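You operate a simulated robot arm through the tools that you are given. There is no shell and no other tool. Be economical: measure what you need, move in short steps, check, and stop when the job is done.

The job below is to be done with a simulated two-armed robot. You get a single attempt, and the scene is never put back.

Task
Switch the right red switch off. Press the blue call button to switch it on. Put the bottle that says "lemonade" from the top of the packing bench in the tray there and the bottle labelled "iced tea" on the padlock shelf. Fetch the green crushed carton from the top of the packing bench and stand it on the middle of the drawer bench. The order is free. Set down upright: bottle, crushed carton.
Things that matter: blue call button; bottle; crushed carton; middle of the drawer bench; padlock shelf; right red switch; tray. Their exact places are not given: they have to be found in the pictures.

Only the result counts: the job must be done as asked and must still hold three seconds after the hand-in. Knocking over, shifting, dropping, spilling or breaking anything else fails it.

Robot
Two 7-joint arms with three-finger grippers on one trunk, on a base that drives. Base frame: it is fixed to the floor where the robot stands at the start and does not move with it; the origin is under the middle of the robot, x ahead of it, y to its left, z up; the surface under the hand at the start is at about z = 456. Readings come in mm, rad, newtons and seconds.
The left shoulder is at the start at [56, 154, 914], the right one opposite. With the tool pointing down near the work surface each hand reaches from about 100 to 660 mm from the robot's upright axis, wherever it stands, measured 20 degrees to its own side. Places, roughly: blue call button [-5900, 6600, 800]; bottle [-6000, 8750, 1000]; crushed carton [-7000, 8750, 1000]; middle of the drawer bench [-5700, 6400, 800]; padlock shelf (17x29 cm) [-8360, 6240, 800]; right red switch [400, 0, 400]; tray (24x18x11 cm) [-6400, 8700, 900]. Payload 2.2 kg a hand.
The TCP of each hand is the grasp point between the finger pads, 28 mm short of the fingertips. In the tool frame z runs along the fingers and y along their closing line. The gripper opens to 102 mm. The gripper's body begins 71 mm behind the TCP.
Orientation is told as [roll, pitch, yaw] about the base's x, y, z axes, in that order, counted from this pose: with the fingers straight down and closing along the base's y, the tool's x points along the base's -x, its y along +y and its z along -z.

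Tools
- The arms move only by the tool arm_command. It takes "left_increments", "right_increments" or both (then of equal length, played together; a hand with none holds still); each is a list of rows, each a list of 2 entries, a list of its own where there are three numbers: the shift along the base's x, y, z in mm, then the turn, a rotation vector about the base's x, y, z in degrees. In form: [[[tx, ty, tz], [rx, ry, rz]], ...]. A call has 1 to 12 rows; each row is the pose to reach, as a shift and turn from the pose commanded when the call began. "left_hand" and "right_hand" are, for a hand that has rows, the closure, from 0 (fully open) to 1 (shut), set as the call begins (left out, the last holds). Rows are played at 5 a second. More than 50 mm and 0.15 rad between two rows, or a gripper value outside its range, and nothing of the call is played. A pose out of reach is approached as far as the arm can. The call stops where the force on the tool passes 40 N (or 10 N more than at its start, if that is more) or the arm is blocked; 0.2 s more then pass. The fingers move at their own pace and stop on an object; they squeeze with about 38 N. The grip force told is the motor's: it shows also when the fingers shut on nothing. Time passes only in rows, and 0.2 s behind the last, so rows that repeat a pose let the fingers close. The reply holds the time, the measured pose of the TCP, the force on the tool along the base axes, the opening and the grip force, in the units named above and with some noise, with the torque about the TCP (base axes, N m) and any sound that the robot's microphone picked up, and new pictures: "pictures" is both (left out), scene, wrist or none (wrist: the cameras of the hands that moved).
- Cameras (640 x 400 px; columns grow to the right, rows downward): "scene" is now at [90.3, 6.4, 1102.8]; the picture's right is [-0.04, -1.00, 0.01], its down [-0.91, 0.03, -0.41] and it looks along [0.41, -0.02, -0.91] (base axes); focal length 252 px, centre (320, 200). "left" rides on the left gripper at [72, 38, -86] in its tool frame; the picture's right is [-0.46, 0.89, 0.00], its down [-0.60, -0.32, -0.73] and it looks along [-0.65, -0.34, 0.68] (tool axes); focal length 256 px, centre (320, 200). "right" rides on the right gripper at [69, 44, -86] in its tool frame; the picture's right is [-0.53, 0.85, 0.00], its down [-0.58, -0.36, -0.73] and it looks along [-0.62, -0.39, 0.68] (tool axes); focal length 256 px, centre (320, 200).
- move_column(by): slides the trunk up (or, below 0, down) by that many mm; the arms and the scene camera ride with it, the base frame stays. It gives what a move gives, with no picture.
- roll_base(legs): drives the robot by 1 to 6 legs, each [ahead, left, turn to the left] in mm, mm and rad, along the robot's own axes; the way and the turn of a leg run together, so that a leg with both is an arc; at most 1500 mm and 3.142 rad a leg. The arms and the cameras ride along, it lands a little off, and it stops where it bumps. It gives what a move gives, and a new picture of the scene camera.
- pan_tilt(pan, tilt): turns the head with the scene camera to pan (to the left, within 1.501 rad either way) and tilt (down, from -0.506 to 1.204), counted from straight ahead of the robot. It gives what a move gives, and a new picture of the scene camera.
- pixel_to_xyz(camera, pixels): for up to 12 pixels [column, row] of the newest picture of that camera ("zoom" is the newest enlarged one), the place [x, y, z] in the base frame of the surface seen there, good to about 2 mm. No time passes.
- inspect(camera, box): a new picture of the part [left, top, right, bottom] of that camera's present view, enlarged. No time passes.
- job_done(): hands the job in; it is judged then, once.

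Work in short steps. Measure before you move; look again where a grasp or a placing could have gone wrong, and mend it. You have 110 turns and 260 pictures in all, those below and enlarged ones among them. Open the grippers and draw the arms clear of the work before you hand the job in, unless the task says otherwise; then end with one line.

The tools are called after "Request:" as a command line: name --argument value ..., lists and objects as JSON in quotes. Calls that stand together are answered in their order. arm_command: Moves the arms, as the interface text tells. Its arguments: {"type":"object","properties":{"left_increments":{"type":"array","items":{"type":"array"}},"left_hand":{"type":"number"},"right_increments":{"type":"array","items":{"type":"array"}},"right_hand":{"type":"number"},"pictures":{"type":"string","enum":["both","scene","wrist","none"]}},"required":[]} The other tools are called the same way: move_column (by) slides the trunk up or down; roll_base (legs) drives the base; pan_tilt (pan, tilt) turns the head that bears the scene camera; pixel_to_xyz (camera, pixels) gives the place of the surface under pixels of a picture; inspect (camera, box) takes an enlarged picture of a part of a camera's view; job_done () hands the job in.

At the start:

```text
time: 0.0
left_eef_pos: [307.5, 158.4, 490.1]
left_tcp_rot: [-0.008, -0.016, 0.001]
left_ft_force: [-0.9, -0.3, -0.1]
left_ft_torque: [0.01, 0.02, 0.02]
left_grip_width: 101.9
left_grip_force: 0.0
right_eef_pos: [386.6, -157.6, 565.4]
right_tcp_rot: [-0.024, -0.041, -0.016]
right_ft_force: [-0.1, -0.1, -0.3]
right_ft_torque: [-0.04, -0.01, 0.0]
right_grip_width: 102.1
right_grip_force: 0.0
trunk travel left (down, up): [-451.0, 489.0]
robot x, y, heading: [1.7, -2.3, -0.004]
head pan, tilt: [-0.037, 1.166]
```

scene: 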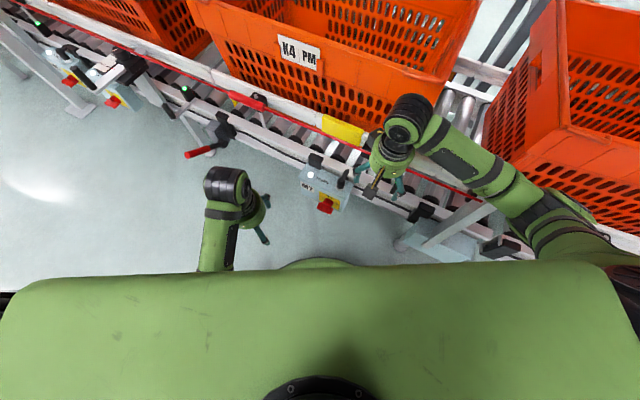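
right: 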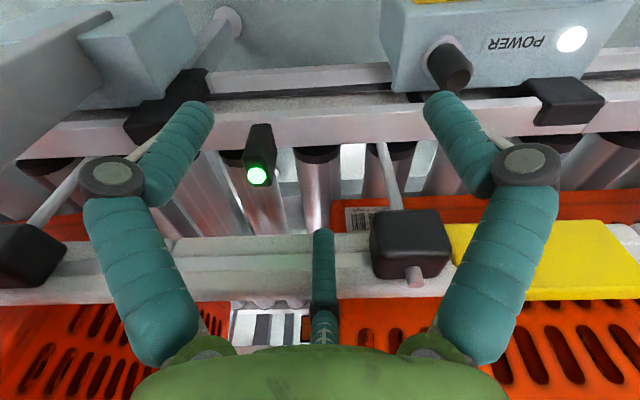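
left: 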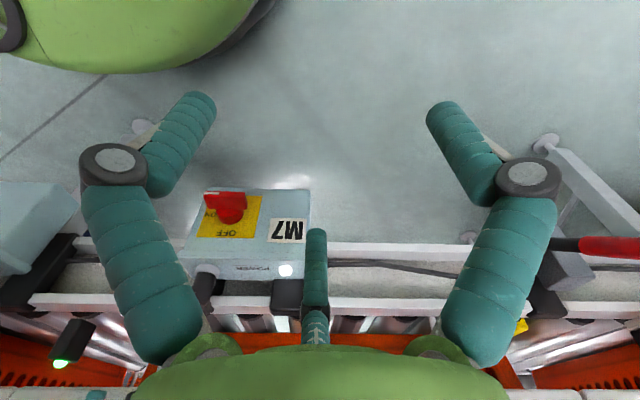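

The scene shows a red rotary switch on the box M7 at about (325,206) and others at left (70,80),(113,102). I look closer.

Request:
inspect --camera "scene" --box '[270, 140, 390, 230]'

Request:
inspect --camera "scene" --box '[20, 20, 180, 130]'

Request:
inspect --camera "left" --box '[160, 160, 340, 300]'

Request:
pixel_to_xyz --camera "scene" --pixels '[[325, 206], [70, 80], [113, 102], [318, 190], [311, 175]]'

Request:
pixel_to_xyz --camera "left" --pixels '[[230, 205], [245, 205], [210, 195], [232, 222], [250, 240], [280, 210]]'

```text
4.44 times, centred on (330, 185) of scene
```

zoom: 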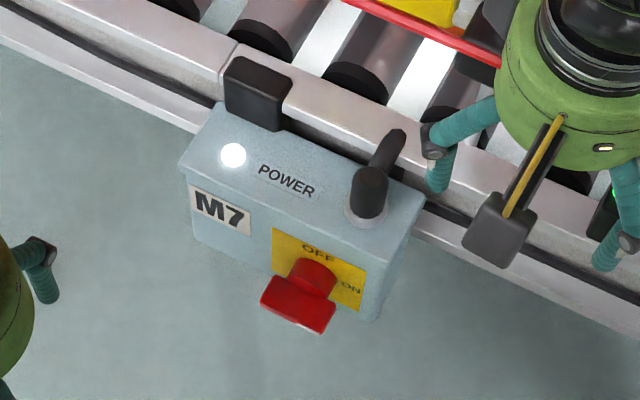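

```text
3.64 times, centred on (100, 75) of scene
```

zoom: 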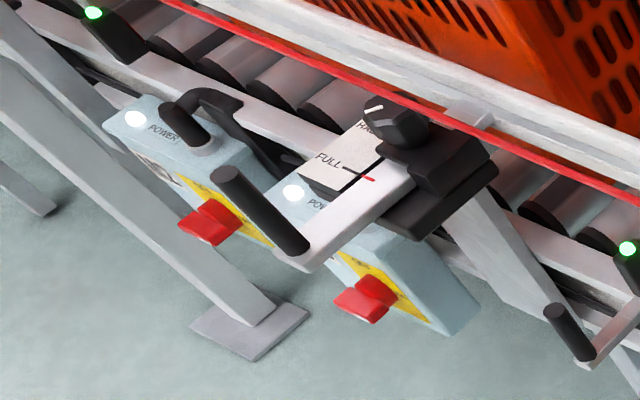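

```text
2.86 times, centred on (250, 230) of left
```

zoom: 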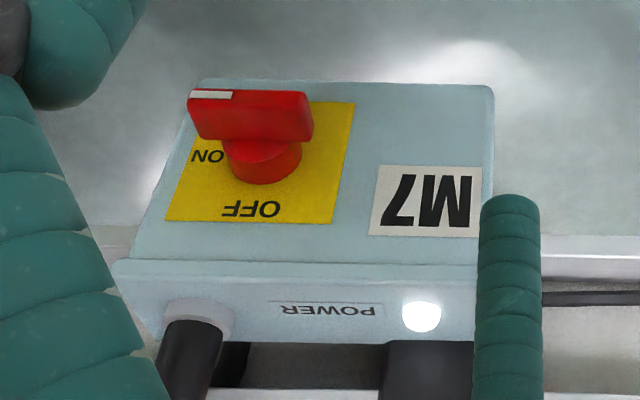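

```text
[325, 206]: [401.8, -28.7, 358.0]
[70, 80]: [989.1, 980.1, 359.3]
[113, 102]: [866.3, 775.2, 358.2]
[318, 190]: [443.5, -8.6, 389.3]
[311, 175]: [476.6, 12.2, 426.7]
```

```text
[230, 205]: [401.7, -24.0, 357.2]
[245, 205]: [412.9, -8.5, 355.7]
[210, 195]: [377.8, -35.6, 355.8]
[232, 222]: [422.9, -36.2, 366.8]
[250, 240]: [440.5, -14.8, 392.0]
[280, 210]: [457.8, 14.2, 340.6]
```

The M7 switch's white pointer mark points to ON (right side seen from the front); OFF is at the top. I measure the face's orientation and the handle on the newest zoom.

Request:
pixel_to_xyz --camera "zoom" --pixels '[[345, 110], [328, 215], [180, 212], [380, 172], [475, 172], [465, 228], [375, 228], [480, 100], [260, 118], [302, 112], [205, 115], [195, 93]]'

Request:
inspect --camera "left" --box '[190, 170, 270, 220]'

```text
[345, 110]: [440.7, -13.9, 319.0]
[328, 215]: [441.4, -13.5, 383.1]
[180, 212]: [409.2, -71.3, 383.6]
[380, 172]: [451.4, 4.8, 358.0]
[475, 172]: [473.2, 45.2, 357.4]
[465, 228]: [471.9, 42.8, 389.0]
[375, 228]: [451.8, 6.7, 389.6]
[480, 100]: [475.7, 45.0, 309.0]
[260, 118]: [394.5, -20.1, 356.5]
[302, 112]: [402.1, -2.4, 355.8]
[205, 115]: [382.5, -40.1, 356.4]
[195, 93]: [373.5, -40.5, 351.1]
```

```text
8.00 times, centred on (230, 195) of left
```

zoom: 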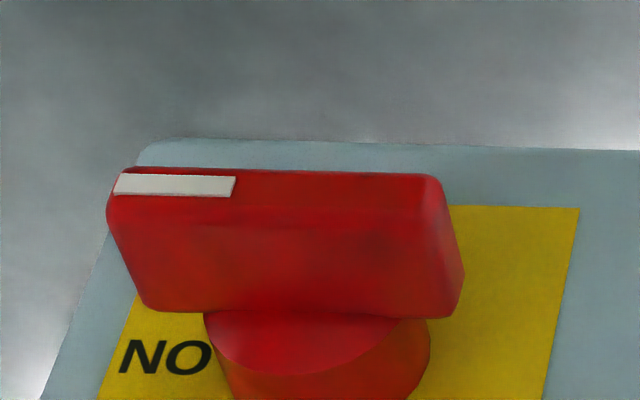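

Face of the box is vertical with outward normal about (-0.874, 0.485); the handle bar is horizontal, centred near (390,-23,350) and has to turn +90° about that normal. I back off and turn the robot to face it squarely with the left arm.

Request:
roll_base --legs '[[-130, 96, 0], [0, 0, -0.5]]'

```text
time: 2.9
left_eef_pos: [218.6, 76.5, 484.7]
left_tcp_rot: [0.0, 0.001, -0.508]
left_ft_force: [-1.2, -0.4, 0.0]
left_ft_torque: [-0.03, 0.01, 0.03]
left_grip_width: 101.9
left_grip_force: 0.1
right_eef_pos: [135.1, -237.8, 555.8]
right_tcp_rot: [-0.014, -0.023, -0.526]
right_ft_force: [0.7, -0.3, -0.1]
right_ft_torque: [0.0, 0.01, -0.03]
right_grip_width: 101.9
right_grip_force: 0.0
trunk travel left (down, up): [-451.0, 489.0]
robot x, y, heading: [-129.3, 96.8, -0.51]
head pan, tilt: [-0.037, 1.166]
```

scene: 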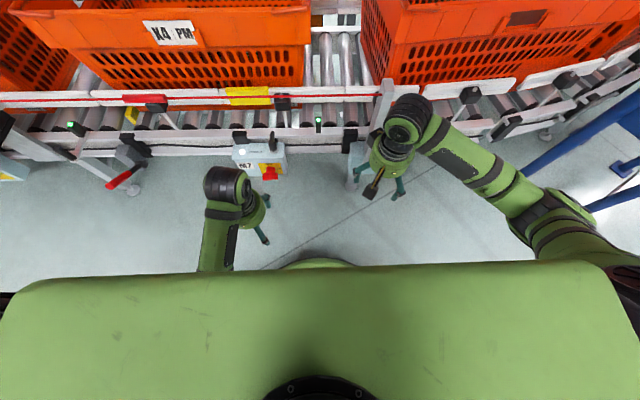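

The hand is laterally aligned with the switch and about 198 mm short of it. I pitch the left tool forward to horizontal while moving 100 mm ahead and 100 mm up.

Request:
arm_command --left_increments '[[[8, -4, 9], [-3.99, -7.14, 0]], [[16, -9, 18], [-7.98, -14.28, 0]], [[24, -13, 27], [-11.97, -21.4, 0]], [[32, -18, 36], [-15.96, -28.6, 0]], [[40, -22, 45], [-19.95, -35.7, 0]], [[48, -27, 54], [-23.9, -42.8, 0]], [[56, -31, 63], [-27.9, -50, 0]], [[64, -35, 72], [-31.9, -57.1, 0]], [[71, -40, 82], [-35.9, -64.3, 0]], [[79, -44, 91], [-39.9, -71.4, 0]], [[87, -49, 100], [-43.9, -78.57, 0]], [[87, -49, 100], [-43.9, -78.57, 0]]]' --left_hand 0 --pictures "scene"

```text
time: 5.5
left_eef_pos: [304.9, 31.2, 582.0]
left_tcp_rot: [1.266, -1.553, -1.788]
left_ft_force: [0.6, 0.2, 0.4]
left_ft_torque: [-0.01, -0.04, -0.02]
left_grip_width: 102.0
left_grip_force: 0.1
right_eef_pos: [135.7, -236.6, 556.0]
right_tcp_rot: [-0.017, -0.022, -0.525]
right_ft_force: [-0.3, -0.8, -0.6]
right_ft_torque: [-0.01, -0.02, 0.01]
right_grip_width: 102.1
right_grip_force: 0.0
trunk travel left (down, up): [-451.0, 489.0]
robot x, y, heading: [-131.9, 93.1, -0.506]
head pan, tilt: [-0.037, 1.166]
```

scene: 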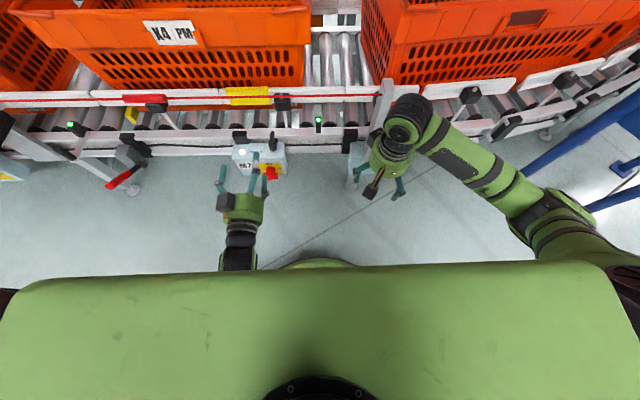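

The tool is horizontal. Now I roll it +90° about the pointing direction so that the fingers close vertically.

Request:
arm_command --left_increments '[[[0, 0, 0], [7.15, -3.99, 0]], [[0, 0, 0], [14.3, -7.98, 0]], [[0, 0, 0], [21.4, -11.97, 0]], [[0, 0, 0], [28.6, -15.96, 0]], [[0, 0, 0], [35.7, -19.95, 0]], [[0, 0, 0], [42.8, -23.9, 0]], [[0, 0, 0], [50, -27.9, 0]], [[0, 0, 0], [57.1, -31.9, 0]], [[0, 0, 0], [64.3, -35.9, 0]], [[0, 0, 0], [71.4, -39.9, 0]], [[0, 0, 0], [78.57, -43.9, 0]], [[0, 0, 0], [78.57, -43.9, 0]]]' --pictures "scene"

Request:
move_column --by -234

Request:
inspect --camera "left" --box '[0, 0, 640, 400]'

```text
time: 8.1
left_eef_pos: [306.1, 38.3, 578.3]
left_tcp_rot: [1.562, 0.087, -2.139]
left_ft_force: [0.6, 0.4, 0.1]
left_ft_torque: [-0.01, 0.0, 0.03]
left_grip_width: 102.0
left_grip_force: 0.0
right_eef_pos: [136.3, -237.4, 555.9]
right_tcp_rot: [-0.017, -0.023, -0.525]
right_ft_force: [-0.3, 0.7, 0.3]
right_ft_torque: [0.01, 0.02, 0.0]
right_grip_width: 102.0
right_grip_force: 0.1
trunk travel left (down, up): [-451.0, 489.0]
robot x, y, heading: [-132.1, 94.8, -0.503]
head pan, tilt: [-0.037, 1.166]
```

scene: 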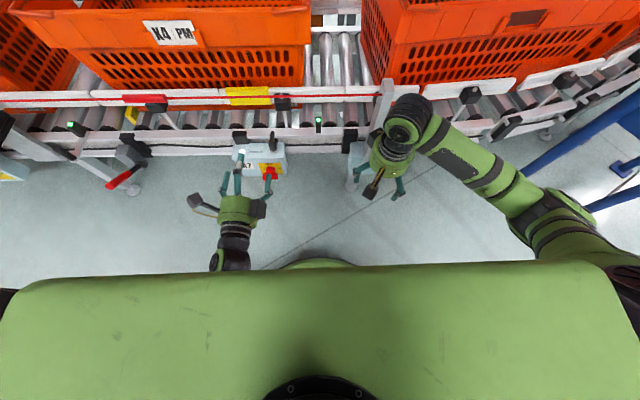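

```text
time: 10.5
left_eef_pos: [308.3, 37.7, 346.7]
left_tcp_rot: [1.569, 0.084, -2.138]
left_ft_force: [-0.1, 0.1, -0.3]
left_ft_torque: [0.05, -0.02, -0.01]
left_grip_width: 102.0
left_grip_force: 0.1
right_eef_pos: [136.9, -237.6, 321.6]
right_tcp_rot: [-0.016, -0.022, -0.523]
right_ft_force: [0.0, 0.4, 0.1]
right_ft_torque: [0.03, 0.0, -0.02]
right_grip_width: 102.0
right_grip_force: 0.1
trunk travel left (down, up): [-217.0, 723.0]
robot x, y, heading: [-127.7, 94.8, -0.506]
head pan, tilt: [-0.037, 1.166]
```

```text
1.00 times, centred on (320, 200) of left (not enlarged: the box is as wide or as high as the picture)
```

zoom: 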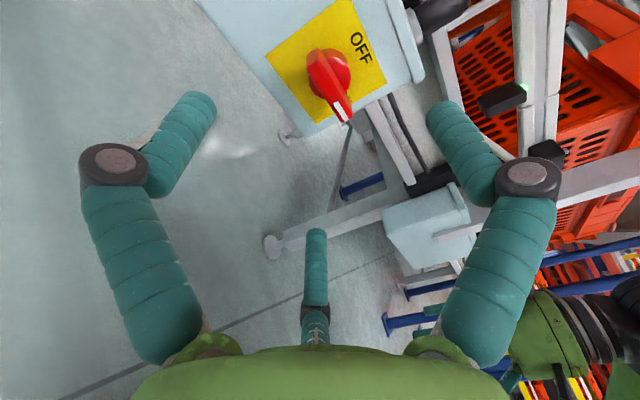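

The fingers straddle the switch height. I measure the handle and plate from this view before approaching.

Request:
inspect --camera "left" --box '[250, 0, 410, 140]'

Request:
pixel_to_xyz --camera "left" --pixels '[[268, 56], [350, 2], [384, 80], [305, 120], [323, 55], [345, 115], [330, 80], [333, 100]]'

```text
2.86 times, centred on (330, 70) of left
```

zoom: 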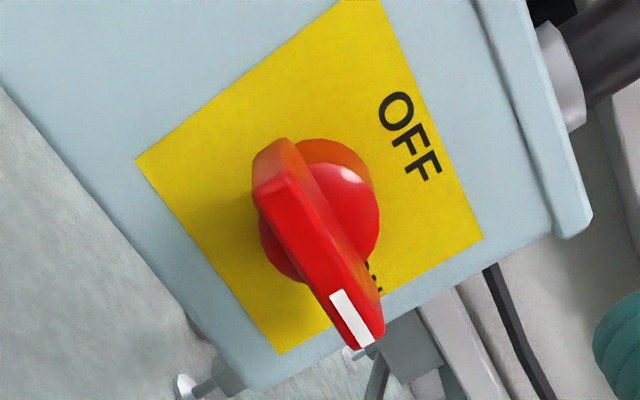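

```text
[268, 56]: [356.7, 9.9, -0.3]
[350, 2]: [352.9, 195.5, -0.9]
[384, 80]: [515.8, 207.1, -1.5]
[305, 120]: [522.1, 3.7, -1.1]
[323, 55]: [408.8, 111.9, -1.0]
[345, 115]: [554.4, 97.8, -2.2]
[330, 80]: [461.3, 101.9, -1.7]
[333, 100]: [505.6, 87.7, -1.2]
```

The left picture was stale for the measurement; I use the zoom just taken.

Request:
pixel_to_xyz --camera "zoom" --pixels '[[140, 160], [280, 352], [480, 238], [380, 5], [262, 185], [268, 158], [368, 340], [300, 215], [345, 190], [345, 320]]'

```text
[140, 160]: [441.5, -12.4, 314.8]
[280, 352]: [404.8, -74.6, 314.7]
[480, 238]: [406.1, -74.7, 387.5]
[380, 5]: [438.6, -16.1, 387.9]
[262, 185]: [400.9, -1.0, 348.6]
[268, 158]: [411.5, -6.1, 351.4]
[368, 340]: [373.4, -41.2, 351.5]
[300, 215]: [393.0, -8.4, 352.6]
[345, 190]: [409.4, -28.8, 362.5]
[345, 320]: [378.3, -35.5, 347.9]
```

Plate centre is (423,-44.5,351), normal direction well known. I straighten the hand, align, and advance 100 mm to straddle the bar, still open.

Request:
arm_command --left_increments '[[[-6, -11, 4.3], [-4.1, 2.4, 2]], [[15, -23, 4.3], [-4.1, 2.4, 2]], [[37, -36, 4.3], [-4.1, 2.4, 2]], [[58, -49, 4.3], [-4.1, 2.4, 2]], [[80, -62, 4.3], [-4.1, 2.4, 2]], [[80, -62, 4.3], [-4.1, 2.4, 2]]]' --pictures "wrist"

```text
time: 10.9
left_eef_pos: [308.1, 33.2, 349.7]
left_tcp_rot: [1.576, 0.072, -2.144]
left_ft_force: [-0.8, 0.2, -0.9]
left_ft_torque: [-0.02, 0.0, -0.02]
left_grip_width: 101.9
left_grip_force: 0.1
right_eef_pos: [135.5, -237.2, 322.7]
right_tcp_rot: [-0.015, -0.024, -0.524]
right_ft_force: [-0.4, -0.4, -1.1]
right_ft_torque: [0.0, 0.02, 0.0]
right_grip_width: 102.0
right_grip_force: 0.1
trunk travel left (down, up): [-217.0, 723.0]
robot x, y, heading: [-132.2, 98.2, -0.514]
head pan, tilt: [-0.037, 1.166]
stopped in row 2 (left hand): the arm was blocked; the commanded pose is now the measured one
```

left: 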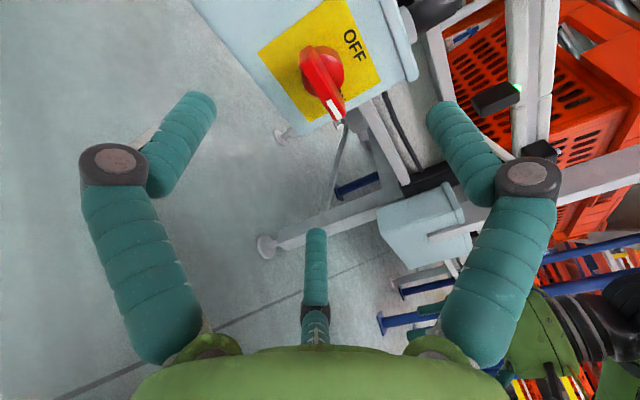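

The arm is cramped close to the body (joint limit). I back the base 170 mm, then extend the arm forward.

Request:
roll_base --legs '[[-170, 0, 0]]'

Request:
arm_command --left_increments '[[[30, -17, 0], [0, 0, 0]], [[60, -34, 0], [0, 0, 0]], [[90, -51, 0], [0, 0, 0]], [[120, -68, 0], [0, 0, 0]], [[146, -83, 0], [0, 0, 0]], [[146, -83, 0], [0, 0, 0]]]' --pictures "scene"

```text
time: 12.4
left_eef_pos: [153.5, 117.8, 348.8]
left_tcp_rot: [1.576, 0.071, -2.148]
left_ft_force: [0.3, -0.2, 0.9]
left_ft_torque: [0.03, -0.02, -0.02]
left_grip_width: 101.8
left_grip_force: 0.0
right_eef_pos: [-17.9, -153.6, 322.0]
right_tcp_rot: [-0.015, -0.022, -0.526]
right_ft_force: [-0.6, 0.0, -0.4]
right_ft_torque: [-0.01, 0.0, 0.01]
right_grip_width: 102.1
right_grip_force: 0.1
trunk travel left (down, up): [-217.0, 723.0]
robot x, y, heading: [-287.2, 184.1, -0.512]
head pan, tilt: [-0.037, 1.166]
```

scene: 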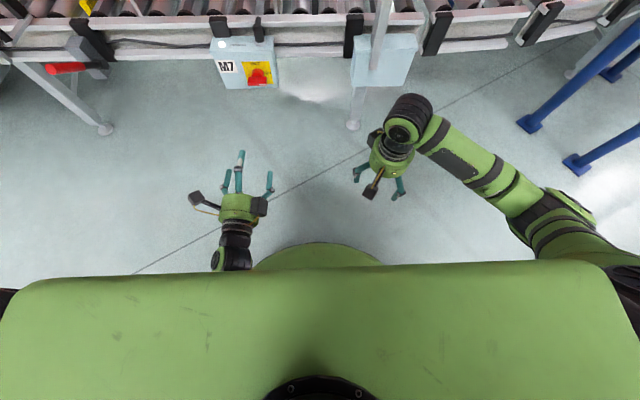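

```text
time: 13.8
left_eef_pos: [300.6, 33.4, 348.8]
left_tcp_rot: [1.574, 0.072, -2.147]
left_ft_force: [0.1, -0.6, -0.6]
left_ft_torque: [-0.01, 0.0, 0.02]
left_grip_width: 102.4
left_grip_force: 0.1
right_eef_pos: [-18.4, -152.3, 322.3]
right_tcp_rot: [-0.017, -0.021, -0.527]
right_ft_force: [0.4, -0.8, -0.4]
right_ft_torque: [-0.02, -0.01, 0.03]
right_grip_width: 101.9
right_grip_force: 0.1
trunk travel left (down, up): [-217.0, 723.0]
robot x, y, heading: [-283.8, 183.0, -0.509]
head pan, tilt: [-0.037, 1.166]
```

scene: 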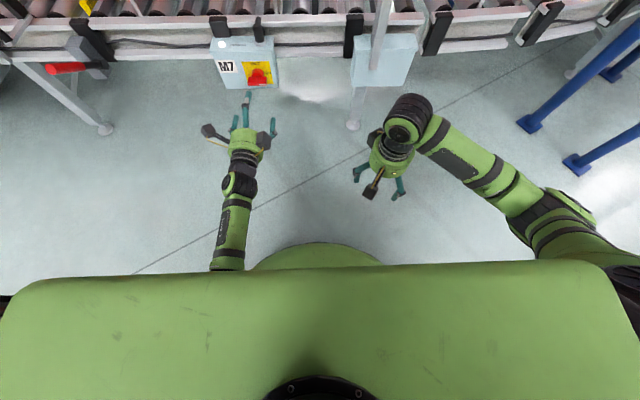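

The arm is free now. I straighten and align, then advance to straddle the bar.

Request:
arm_command --left_increments '[[[-2, -4, 2], [-3.6, 2.1, 2.5]], [[19, -17, 2.2], [-3.6, 2.1, 2.5]], [[40, -30, 2.2], [-3.6, 2.1, 2.5]], [[62, -43, 2.2], [-3.6, 2.1, 2.5]], [[75, -50, 2.2], [-3.6, 2.1, 2.5]], [[88, -57.6, 2.2], [-3.6, 2.1, 2.5]], [[88, -57.6, 2.2], [-3.6, 2.1, 2.5]]]' --pictures "wrist"

```text
time: 15.4
left_eef_pos: [394.5, -12.2, 349.3]
left_tcp_rot: [1.576, 0.022, -2.095]
left_ft_force: [-1.0, 0.1, -0.6]
left_ft_torque: [0.01, 0.0, 0.03]
left_grip_width: 101.8
left_grip_force: 0.1
right_eef_pos: [-17.6, -152.8, 322.0]
right_tcp_rot: [-0.016, -0.023, -0.527]
right_ft_force: [-0.4, -0.6, -0.6]
right_ft_torque: [0.02, -0.01, -0.01]
right_grip_width: 102.1
right_grip_force: 0.1
trunk travel left (down, up): [-217.0, 723.0]
robot x, y, heading: [-282.7, 174.7, -0.511]
head pan, tilt: [-0.037, 1.166]
```

left: 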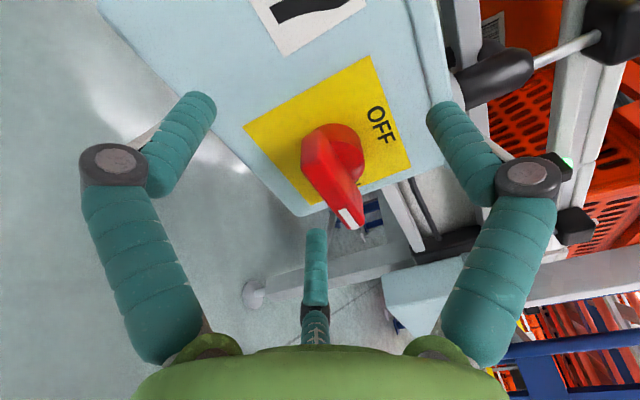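

The bar is between the fingers near the expected TCP pixel (318,184). I measure handle and plate in this picture to compare with the hand pose.

Request:
pixel_to_xyz --camera "left" --pixels '[[247, 127], [306, 203], [406, 163], [370, 60], [307, 145], [352, 222], [330, 180], [335, 195]]'

Request:
inspect --camera "left" --box '[240, 90, 420, 240]'

```text
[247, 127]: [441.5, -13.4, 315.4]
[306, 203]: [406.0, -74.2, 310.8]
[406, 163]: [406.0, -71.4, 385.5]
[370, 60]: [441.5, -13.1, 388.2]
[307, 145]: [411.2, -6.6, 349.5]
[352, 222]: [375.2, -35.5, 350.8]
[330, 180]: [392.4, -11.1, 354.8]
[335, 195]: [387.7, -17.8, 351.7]
```

```text
2.67 times, centred on (330, 165) of left
```

zoom: 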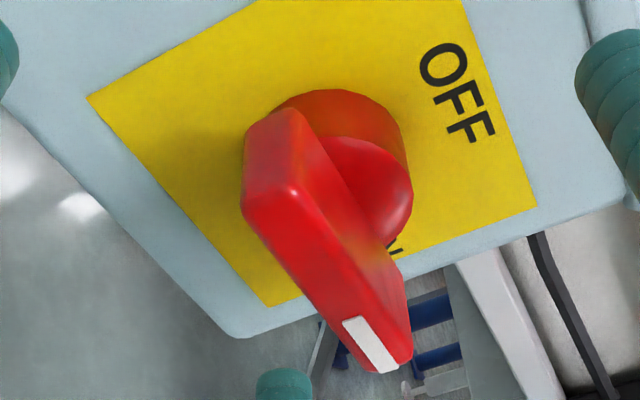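

The hand is about 13 mm too far left along the bar (true TCP (394,-12)). I shift it back along the bar, then check before closing.

Request:
arm_command --left_increments '[[[-6.6, -11.2, 1.5], [-1, 0.6, 0]], [[-6.6, -11.2, 1.5], [-1, 0.6, 0]]]' --pictures "none"

```text
time: 16.2
left_eef_pos: [397.5, -6.0, 350.9]
left_tcp_rot: [1.578, 0.034, -2.08]
left_ft_force: [-0.5, -0.1, -0.3]
left_ft_torque: [0.01, -0.01, -0.01]
left_grip_width: 102.2
left_grip_force: 0.0
right_eef_pos: [-17.5, -152.3, 321.7]
right_tcp_rot: [-0.016, -0.024, -0.526]
right_ft_force: [-0.1, -0.3, 0.5]
right_ft_torque: [0.02, -0.04, 0.01]
right_grip_width: 101.9
right_grip_force: 0.1
trunk travel left (down, up): [-217.0, 723.0]
robot x, y, heading: [-281.9, 180.5, -0.511]
head pan, tilt: [-0.037, 1.166]
stopped in row 2 (left hand): the arm was blocked; the commanded pose is now the measured one
```

The arm is at a joint limit for the lateral move, so I shift the base 20 mm to the right instead, with the bar between the open fingers.

Request:
roll_base --legs '[[0, -20, 0]]'

Request:
inspect --camera "left" --box '[0, 0, 640, 400]'

```text
time: 17.0
left_eef_pos: [387.6, -23.2, 349.1]
left_tcp_rot: [1.578, 0.035, -2.08]
left_ft_force: [0.0, 0.4, 0.5]
left_ft_torque: [-0.01, -0.01, 0.03]
left_grip_width: 102.1
left_grip_force: 0.0
right_eef_pos: [-28.3, -170.3, 322.6]
right_tcp_rot: [-0.014, -0.023, -0.524]
right_ft_force: [-0.3, -0.1, -0.8]
right_ft_torque: [-0.01, -0.01, -0.02]
right_grip_width: 102.1
right_grip_force: 0.0
trunk travel left (down, up): [-217.0, 723.0]
robot x, y, heading: [-294.5, 158.2, -0.509]
head pan, tilt: [-0.037, 1.166]
```

scene: 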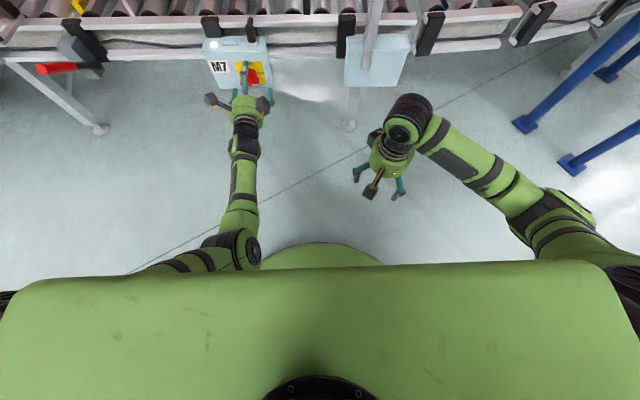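

```text
1.00 times, centred on (320, 200) of left (not enlarged: the box is as wide or as high as the picture)
```

zoom: 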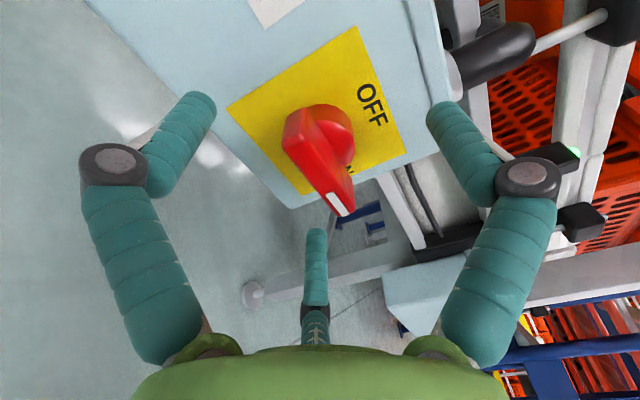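

The TCP is now on the bar centre. I close the gripper.

Request:
arm_command --left_increments '[[[0, 0, 0], [0, 0, 0]], [[0, 0, 0], [0, 0, 0]], [[0, 0, 0], [0, 0, 0]]]' --left_hand 1 --pictures "wrist"

```text
time: 17.8
left_eef_pos: [387.3, -23.2, 350.4]
left_tcp_rot: [1.582, 0.032, -2.082]
left_ft_force: [-6.3, 4.1, 3.9]
left_ft_torque: [-1.38, 0.36, -0.37]
left_grip_width: 34.3
left_grip_force: 44.6
right_eef_pos: [-27.2, -169.5, 322.8]
right_tcp_rot: [-0.017, -0.022, -0.525]
right_ft_force: [-0.7, 0.0, -0.3]
right_ft_torque: [0.0, 0.01, 0.0]
right_grip_width: 102.1
right_grip_force: 0.1
trunk travel left (down, up): [-217.0, 723.0]
robot x, y, heading: [-293.1, 161.8, -0.51]
head pan, tilt: [-0.037, 1.166]
```

left: 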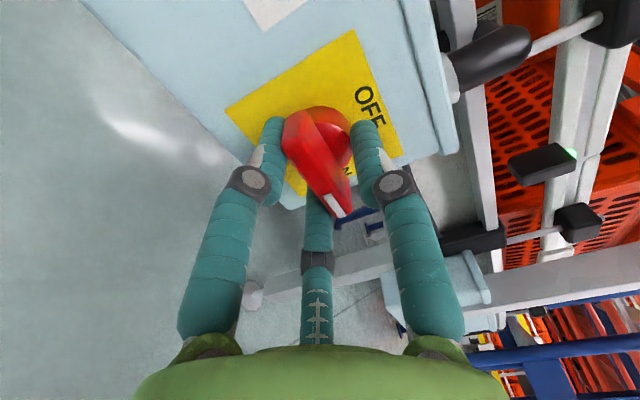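

The opening of 34 mm shows the fingers hold the round hub behind the bar. I open, draw back 14 mm, and close on the bar itself.

Request:
arm_command --left_increments '[[[0, 0, 0], [0, 0, 0]], [[0, 0, 0], [0, 0, 0]], [[-12, 7.1, 0.5], [0, 0, 0]], [[-12, 7.1, 0.5], [0, 0, 0]]]' --left_hand 0 --pictures "none"

Request:
arm_command --left_increments '[[[0, 0, 0], [0, 0, 0]], [[0, 0, 0], [0, 0, 0]], [[0, 0, 0], [0, 0, 0]], [[0, 0, 0], [0, 0, 0]]]' --left_hand 1 --pictures "wrist"

```text
time: 18.8
left_eef_pos: [374.2, -18.5, 349.9]
left_tcp_rot: [1.575, 0.036, -2.083]
left_ft_force: [0.9, 0.5, 0.2]
left_ft_torque: [0.01, 0.02, 0.03]
left_grip_width: 102.1
left_grip_force: 0.2
right_eef_pos: [-27.6, -169.1, 321.5]
right_tcp_rot: [-0.016, -0.02, -0.525]
right_ft_force: [0.2, 0.4, 0.0]
right_ft_torque: [-0.01, 0.01, 0.02]
right_grip_width: 102.2
right_grip_force: 0.1
trunk travel left (down, up): [-217.0, 723.0]
robot x, y, heading: [-290.7, 158.6, -0.504]
head pan, tilt: [-0.037, 1.166]
```

```text
time: 19.8
left_eef_pos: [373.6, -16.5, 347.4]
left_tcp_rot: [1.573, 0.033, -2.078]
left_ft_force: [-16.1, 10.4, -5.0]
left_ft_torque: [-0.64, 0.32, 0.34]
left_grip_width: 20.2
left_grip_force: 44.9
right_eef_pos: [-25.8, -170.0, 322.6]
right_tcp_rot: [-0.016, -0.023, -0.525]
right_ft_force: [-0.5, -0.2, 0.4]
right_ft_torque: [-0.03, 0.03, 0.02]
right_grip_width: 101.9
right_grip_force: 0.0
trunk travel left (down, up): [-217.0, 723.0]
robot x, y, heading: [-295.8, 161.8, -0.506]
head pan, tilt: [-0.037, 1.166]
```

left: 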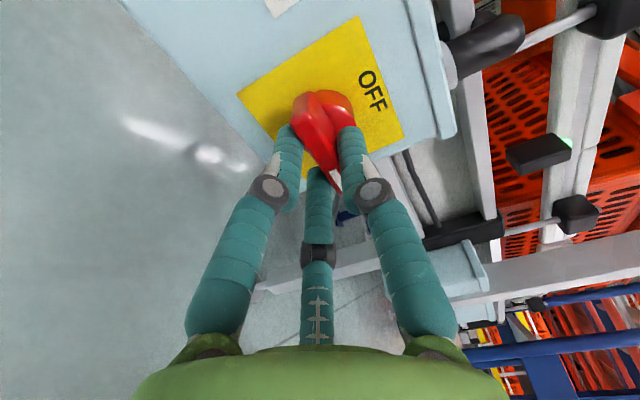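

The bar is held (20 mm). Now I turn it +90° about the outward normal, ON to OFF.

Request:
arm_command --left_increments '[[[0, 0, 0.3], [-6.46, 3.8, 0]], [[0, 0, 0.6], [-12.9, 7.6, 0]], [[0, 0, 1], [-19.4, 11.4, 0]], [[0, 0, 1.3], [-25.8, 15.2, 0]], [[0, 0, 1.6], [-32.3, 19, 0]], [[0, 0, 2], [-38.7, 22.9, 0]], [[0, 0, 2.2], [-45.2, 26.7, 0]], [[0, 0, 2.5], [-51.7, 30.5, 0]], [[0, 0, 2.8], [-58.1, 34.3, 0]], [[0, 0, 3], [-64.6, 38.1, 0]], [[0, 0, 3], [-71, 41.9, 0]], [[0, 0, 3], [-77.5, 45.7, 0]]]' --pictures "wrist"

```text
time: 22.4
left_eef_pos: [373.7, -18.0, 354.3]
left_tcp_rot: [0.981, -1.53, -1.51]
left_ft_force: [-30.2, -3.4, -3.0]
left_ft_torque: [-0.44, -0.59, -0.07]
left_grip_width: 20.2
left_grip_force: 44.8
right_eef_pos: [-27.1, -169.8, 322.3]
right_tcp_rot: [-0.013, -0.024, -0.526]
right_ft_force: [-0.8, 0.1, 0.6]
right_ft_torque: [0.0, -0.01, -0.01]
right_grip_width: 102.1
right_grip_force: 0.1
trunk travel left (down, up): [-217.0, 723.0]
robot x, y, heading: [-294.1, 164.0, -0.513]
head pan, tilt: [-0.037, 1.166]
```

left: 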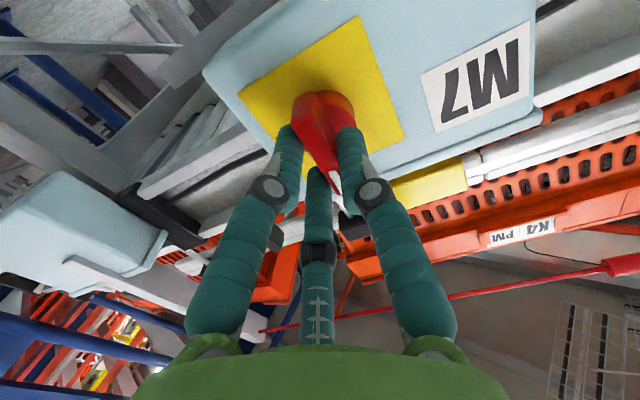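

The bar turned with the hand by about 90°. I open, draw back 90 mm, and look at the switch.

Request:
arm_command --left_increments '[[[0, 0, 0], [0, 0, 0]], [[0, 0, 0], [0, 0, 0]], [[-30, 17, 0], [0, 0, 0]], [[-60, 34, 0], [0, 0, 0]], [[-90, 51, 0], [0, 0, 0]], [[-120, 68, 0], [0, 0, 0]]]' --left_hand 0 --pictures "both"

Request:
inspect --camera "scene" --box '[190, 20, 290, 110]'

```text
time: 23.8
left_eef_pos: [255.8, 52.1, 351.7]
left_tcp_rot: [1.015, -1.528, -1.539]
left_ft_force: [-1.0, -0.1, -0.1]
left_ft_torque: [0.01, -0.02, 0.0]
left_grip_width: 102.0
left_grip_force: 0.0
right_eef_pos: [-27.8, -170.3, 321.7]
right_tcp_rot: [-0.015, -0.023, -0.527]
right_ft_force: [0.5, 0.3, 0.1]
right_ft_torque: [0.0, 0.01, 0.03]
right_grip_width: 102.1
right_grip_force: 0.1
trunk travel left (down, up): [-217.0, 723.0]
robot x, y, heading: [-295.5, 159.1, -0.51]
head pan, tilt: [-0.037, 1.166]
```

scene: 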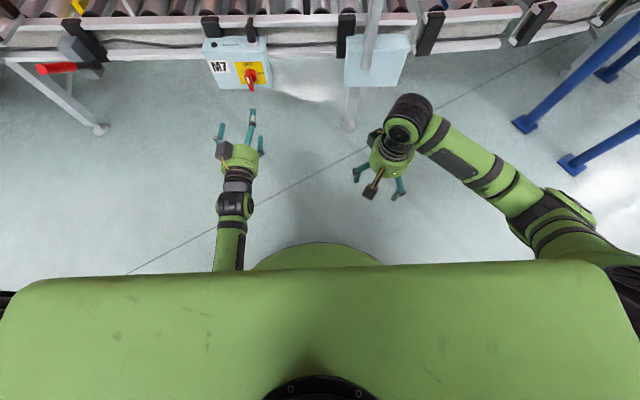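
left: 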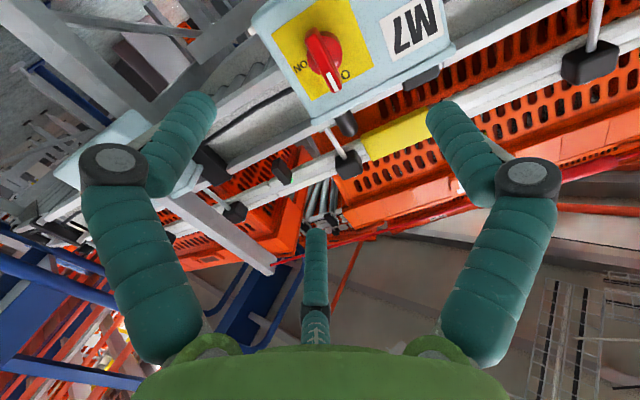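

```text
4.44 times, centred on (240, 65) of scene
```

zoom: 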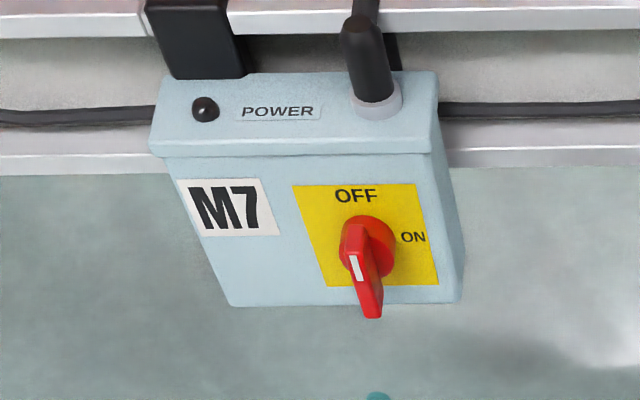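

POWER lamp is out and the white mark points to OFF: done. I raise the trunk and bring the left hand back to pointing down near the body, then look toward the far work area.

Request:
move_column --by 234

Request:
arm_command --left_increments '[[[-16, 9, -5], [3.99, 7.14, 0]], [[-32, 18, -10], [7.98, 14.28, 0]], [[-48, 27, -15], [11.97, 21.4, 0]], [[-64, 36, -20], [15.96, 28.6, 0]], [[-80, 45, -25], [19.95, 35.7, 0]], [[-96, 53, -30], [23.9, 42.8, 0]], [[-112, 62, -35], [27.9, 50, 0]], [[-128, 71, -40], [31.9, 57.1, 0]], [[-144, 80, -45], [35.9, 64.3, 0]], [[-160, 89, -50], [39.9, 71.4, 0]], [[-176, 98, -55], [43.9, 78.57, 0]], [[-176, 98, -55], [43.9, 78.57, 0]]]' --pictures "none"

Request:
pan_tilt --pan 1.5 --tilt 0.25

```text
time: 26.3
left_eef_pos: [255.1, 52.6, 585.8]
left_tcp_rot: [0.996, -1.527, -1.523]
left_ft_force: [0.7, -0.6, 0.8]
left_ft_torque: [0.01, -0.03, 0.01]
left_grip_width: 102.0
left_grip_force: 0.1
right_eef_pos: [-26.3, -171.3, 555.3]
right_tcp_rot: [-0.015, -0.022, -0.525]
right_ft_force: [0.2, 0.6, -0.3]
right_ft_torque: [0.0, -0.02, -0.02]
right_grip_width: 101.8
right_grip_force: 0.0
trunk travel left (down, up): [-451.0, 489.0]
robot x, y, heading: [-291.9, 161.4, -0.51]
head pan, tilt: [-0.037, 1.166]
```

```text
time: 28.7
left_eef_pos: [112.0, 215.3, 513.2]
left_tcp_rot: [0.174, 0.006, -0.562]
left_ft_force: [0.1, -0.2, 0.0]
left_ft_torque: [0.03, -0.02, 0.01]
left_grip_width: 102.0
left_grip_force: 0.1
left hand out of reach, approached as far as the arm can: row 11
right_eef_pos: [-25.5, -171.1, 554.9]
right_tcp_rot: [-0.014, -0.022, -0.525]
right_ft_force: [0.0, -0.5, -0.2]
right_ft_torque: [-0.02, 0.0, 0.0]
right_grip_width: 101.8
right_grip_force: 0.2
trunk travel left (down, up): [-451.0, 489.0]
robot x, y, heading: [-290.7, 166.5, -0.509]
head pan, tilt: [-0.037, 1.166]
stopped in row 11 (left hand): the arm was blocked; the commanded pose is now the measured one
```

```text
time: 30.3
left_eef_pos: [112.4, 213.8, 513.4]
left_tcp_rot: [0.177, 0.005, -0.559]
left_ft_force: [-0.1, 0.4, -0.4]
left_ft_torque: [0.01, -0.01, -0.01]
left_grip_width: 102.0
left_grip_force: 0.2
right_eef_pos: [-26.5, -170.6, 554.6]
right_tcp_rot: [-0.016, -0.022, -0.525]
right_ft_force: [0.2, 0.0, 0.2]
right_ft_torque: [-0.01, 0.0, 0.01]
right_grip_width: 102.2
right_grip_force: 0.2
trunk travel left (down, up): [-451.0, 489.0]
robot x, y, heading: [-290.4, 161.9, -0.511]
head pan, tilt: [1.499, 0.25]
```

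scene: 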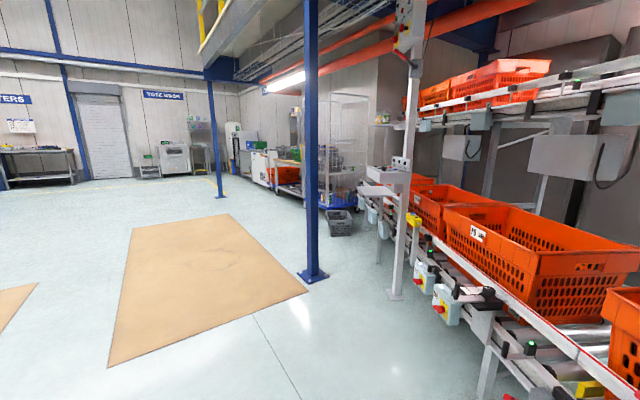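

The way is open toward the upper left floor. I turn in place to head about 2.29 rad and look ahead.

Request:
roll_base --legs '[[0, 0, 2.8]]'

Request:
pan_tilt --pan 0 --tilt 0.3

```text
time: 37.2
left_eef_pos: [-688.4, 259.0, 512.9]
left_tcp_rot: [0.176, 0.005, 2.217]
left_ft_force: [0.6, 0.2, 0.1]
left_ft_torque: [-0.01, -0.03, -0.01]
left_grip_width: 101.9
left_grip_force: 0.1
right_eef_pos: [-423.3, 567.4, 556.5]
right_tcp_rot: [-0.017, -0.023, 2.253]
right_ft_force: [-0.1, 0.6, -0.5]
right_ft_torque: [0.0, -0.02, 0.0]
right_grip_width: 102.1
right_grip_force: 0.1
trunk travel left (down, up): [-451.0, 489.0]
robot x, y, heading: [-294.3, 159.5, 2.267]
head pan, tilt: [1.499, 0.25]
```

scene: 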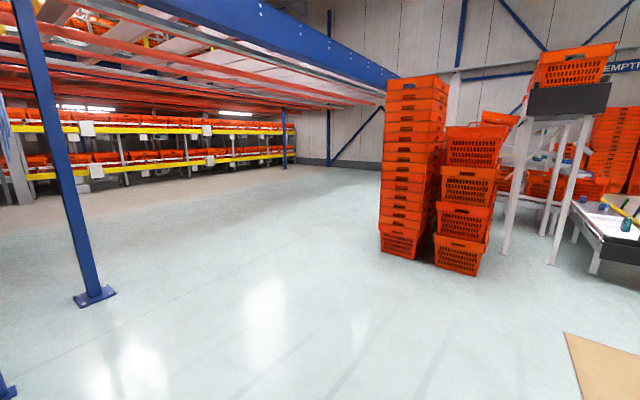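

```text
time: 38.8
left_eef_pos: [-689.5, 257.4, 513.3]
left_tcp_rot: [0.176, 0.005, 2.215]
left_ft_force: [0.4, -0.1, -0.3]
left_ft_torque: [-0.01, -0.04, 0.0]
left_grip_width: 102.0
left_grip_force: 0.0
right_eef_pos: [-423.6, 569.0, 556.7]
right_tcp_rot: [-0.017, -0.022, 2.252]
right_ft_force: [-1.1, 0.3, 0.7]
right_ft_torque: [0.03, -0.01, 0.01]
right_grip_width: 102.1
right_grip_force: 0.0
trunk travel left (down, up): [-451.0, 489.0]
robot x, y, heading: [-293.4, 161.5, 2.265]
head pan, tilt: [0.0, 0.3]
```

scene: 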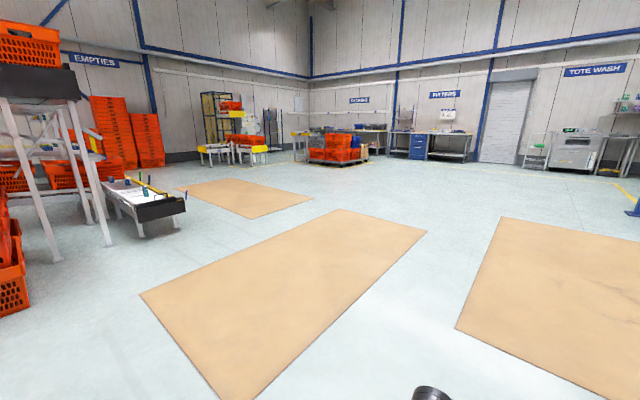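

Ahead I see benches at (350,140)-(450,145) and brown floor areas. I zoom on the benches and measure places, including mat heights.

Request:
inspect --camera "scene" --box '[180, 80, 480, 190]'

Request:
pixel_to_xyz --camera "scene" --pixels '[[418, 145], [450, 140], [350, 132], [335, 165], [335, 215], [330, 300], [300, 250], [160, 200], [560, 260], [240, 200], [395, 300], [310, 135]]'

```text
2.13 times, centred on (330, 135) of scene
```

zoom: 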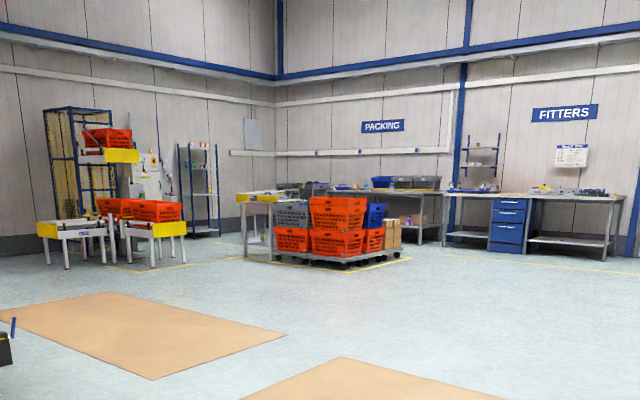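

```text
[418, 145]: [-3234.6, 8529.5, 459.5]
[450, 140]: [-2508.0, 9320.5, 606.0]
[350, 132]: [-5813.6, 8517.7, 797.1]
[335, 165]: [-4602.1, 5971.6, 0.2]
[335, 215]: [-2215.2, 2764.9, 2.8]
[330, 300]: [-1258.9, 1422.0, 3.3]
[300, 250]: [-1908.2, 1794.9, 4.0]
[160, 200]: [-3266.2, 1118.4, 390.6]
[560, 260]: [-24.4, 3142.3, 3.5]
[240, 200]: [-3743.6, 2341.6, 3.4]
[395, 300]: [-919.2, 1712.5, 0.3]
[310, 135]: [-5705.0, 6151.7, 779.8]
```

The mats are about 3 mm thick; I measure the gap between them and other obstacles to plan the drive.

Request:
pixel_to_xyz --camera "scene" --pixels '[[335, 208], [427, 232], [500, 218], [455, 328], [250, 218], [312, 195], [210, 385], [310, 160], [400, 160], [368, 158], [265, 160], [440, 235]]'

```text
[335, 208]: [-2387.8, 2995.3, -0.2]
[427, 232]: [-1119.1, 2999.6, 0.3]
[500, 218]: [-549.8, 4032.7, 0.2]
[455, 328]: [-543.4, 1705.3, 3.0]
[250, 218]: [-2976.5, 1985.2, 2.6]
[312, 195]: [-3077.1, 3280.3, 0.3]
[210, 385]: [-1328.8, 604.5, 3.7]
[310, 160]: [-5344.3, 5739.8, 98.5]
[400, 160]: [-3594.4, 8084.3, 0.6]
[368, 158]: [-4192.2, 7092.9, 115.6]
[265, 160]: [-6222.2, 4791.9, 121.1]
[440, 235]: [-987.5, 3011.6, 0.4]
```

Gap between mats is around x=-830. I drive through it to about (-830,3300), then on diagonally.

Request:
roll_base --legs '[[0, 0, -0.217], [1170, 0, 0], [0, 0, -0.477], [1500, 0, 0], [600, 0, 0], [0, 0, 0.69]]'

Request:
roll_base --legs '[[1500, 0, 0], [1500, 0, 0], [500, 0, 0]]'

```text
time: 58.8
left_eef_pos: [-1275.4, 3396.2, 513.8]
left_tcp_rot: [0.177, 0.005, 2.218]
left_ft_force: [0.7, 0.5, 0.1]
left_ft_torque: [0.02, -0.02, 0.02]
left_grip_width: 102.1
left_grip_force: 0.1
right_eef_pos: [-1009.6, 3707.2, 556.3]
right_tcp_rot: [-0.015, -0.021, 2.255]
right_ft_force: [0.0, 0.1, 0.3]
right_ft_torque: [-0.02, 0.0, -0.01]
right_grip_width: 101.9
right_grip_force: 0.1
trunk travel left (down, up): [-451.0, 489.0]
robot x, y, heading: [-878.2, 3302.2, 2.269]
head pan, tilt: [0.0, 0.3]
```

scene: 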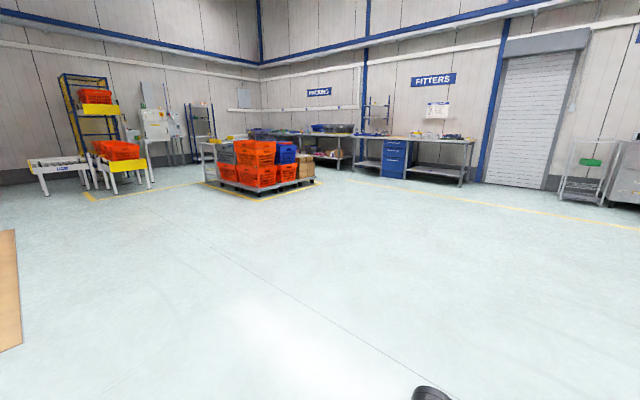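

```text
time: 75.8
left_eef_pos: [-3601.7, 5976.9, 512.5]
left_tcp_rot: [0.177, 0.006, 2.294]
left_ft_force: [0.4, -0.1, -0.1]
left_ft_torque: [-0.03, -0.02, -0.01]
left_grip_width: 101.7
left_grip_force: 0.1
right_eef_pos: [-3360.0, 6307.3, 556.4]
right_tcp_rot: [-0.016, -0.024, 2.331]
right_ft_force: [0.2, -0.1, 0.0]
right_ft_torque: [0.04, 0.01, -0.02]
right_grip_width: 102.2
right_grip_force: 0.0
trunk travel left (down, up): [-451.0, 489.0]
robot x, y, heading: [-3198.2, 5913.2, 2.347]
head pan, tilt: [0.0, 0.3]
```

scene: 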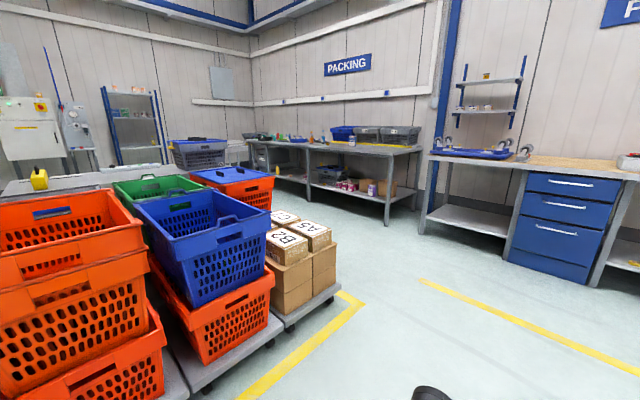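

The packing bench runs along the wall at (250-420,140); the drawer bench probably lies behind the pallet at (60,182). I measure.

Request:
pixel_to_xyz --camera "scene" --pixels '[[385, 222], [410, 152], [340, 148], [260, 141], [60, 182], [140, 172], [335, 285], [300, 205], [130, 120], [255, 175], [350, 300], [200, 165]]'

Request:
inspect --camera "scene" --box '[0, 70, 200, 200]'

Request:
inspect --camera "scene" --box '[230, 100, 430, 230]'

```text
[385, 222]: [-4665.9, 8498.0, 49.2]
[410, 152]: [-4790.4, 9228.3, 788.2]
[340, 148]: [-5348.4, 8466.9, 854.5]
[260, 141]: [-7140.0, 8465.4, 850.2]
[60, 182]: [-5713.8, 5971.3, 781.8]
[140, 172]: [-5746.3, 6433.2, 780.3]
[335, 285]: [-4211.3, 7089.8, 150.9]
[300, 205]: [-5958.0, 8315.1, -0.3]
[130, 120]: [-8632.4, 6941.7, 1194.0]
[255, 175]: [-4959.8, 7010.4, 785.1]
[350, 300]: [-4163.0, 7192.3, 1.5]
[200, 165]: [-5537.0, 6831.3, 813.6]
```

```text
3.08 times, centred on (100, 135) of scene
```

zoom: 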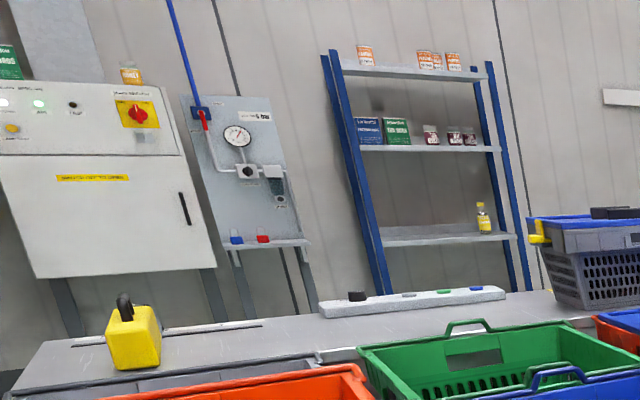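

```text
3.08 times, centred on (330, 165) of scene
```

zoom: 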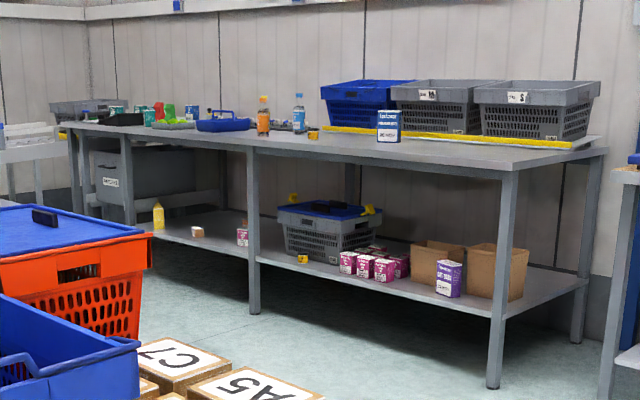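

The button strip and padlock shelf panel (small shelf with padlocks) are visible; the corridor between the drawer bench (y<7000) and packing bench (y>8465) is free. I drive round the pallet to (-5400,7720).

Request:
roll_base --legs '[[0, 0, 0.795], [250, -920, 0], [250, -900, 0], [1500, 0, 0], [300, 0, 0]]'

```text
time: 96.1
left_eef_pos: [-5829.1, 7475.6, 514.1]
left_tcp_rot: [0.175, 0.007, 3.095]
left_ft_force: [0.6, 0.1, 0.6]
left_ft_torque: [0.0, -0.01, -0.01]
left_grip_width: 101.9
left_grip_force: 0.0
right_eef_pos: [-5897.0, 7877.7, 555.4]
right_tcp_rot: [-0.017, -0.021, 3.133]
right_ft_force: [-0.4, 1.0, -0.3]
right_ft_torque: [0.01, -0.02, -0.01]
right_grip_width: 101.8
right_grip_force: 0.0
trunk travel left (down, up): [-451.0, 489.0]
robot x, y, heading: [-5497.9, 7716.2, -3.137]
head pan, tilt: [0.0, 0.3]
```

scene: 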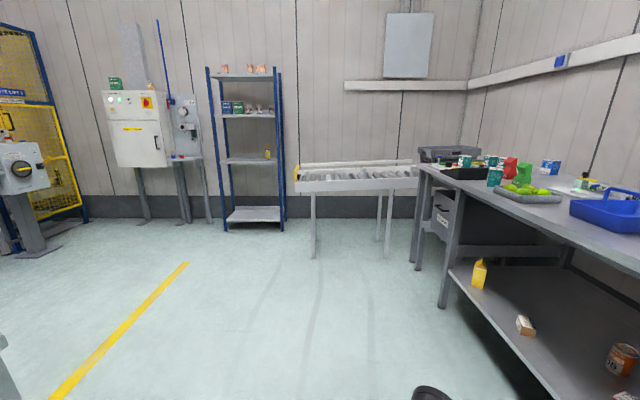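

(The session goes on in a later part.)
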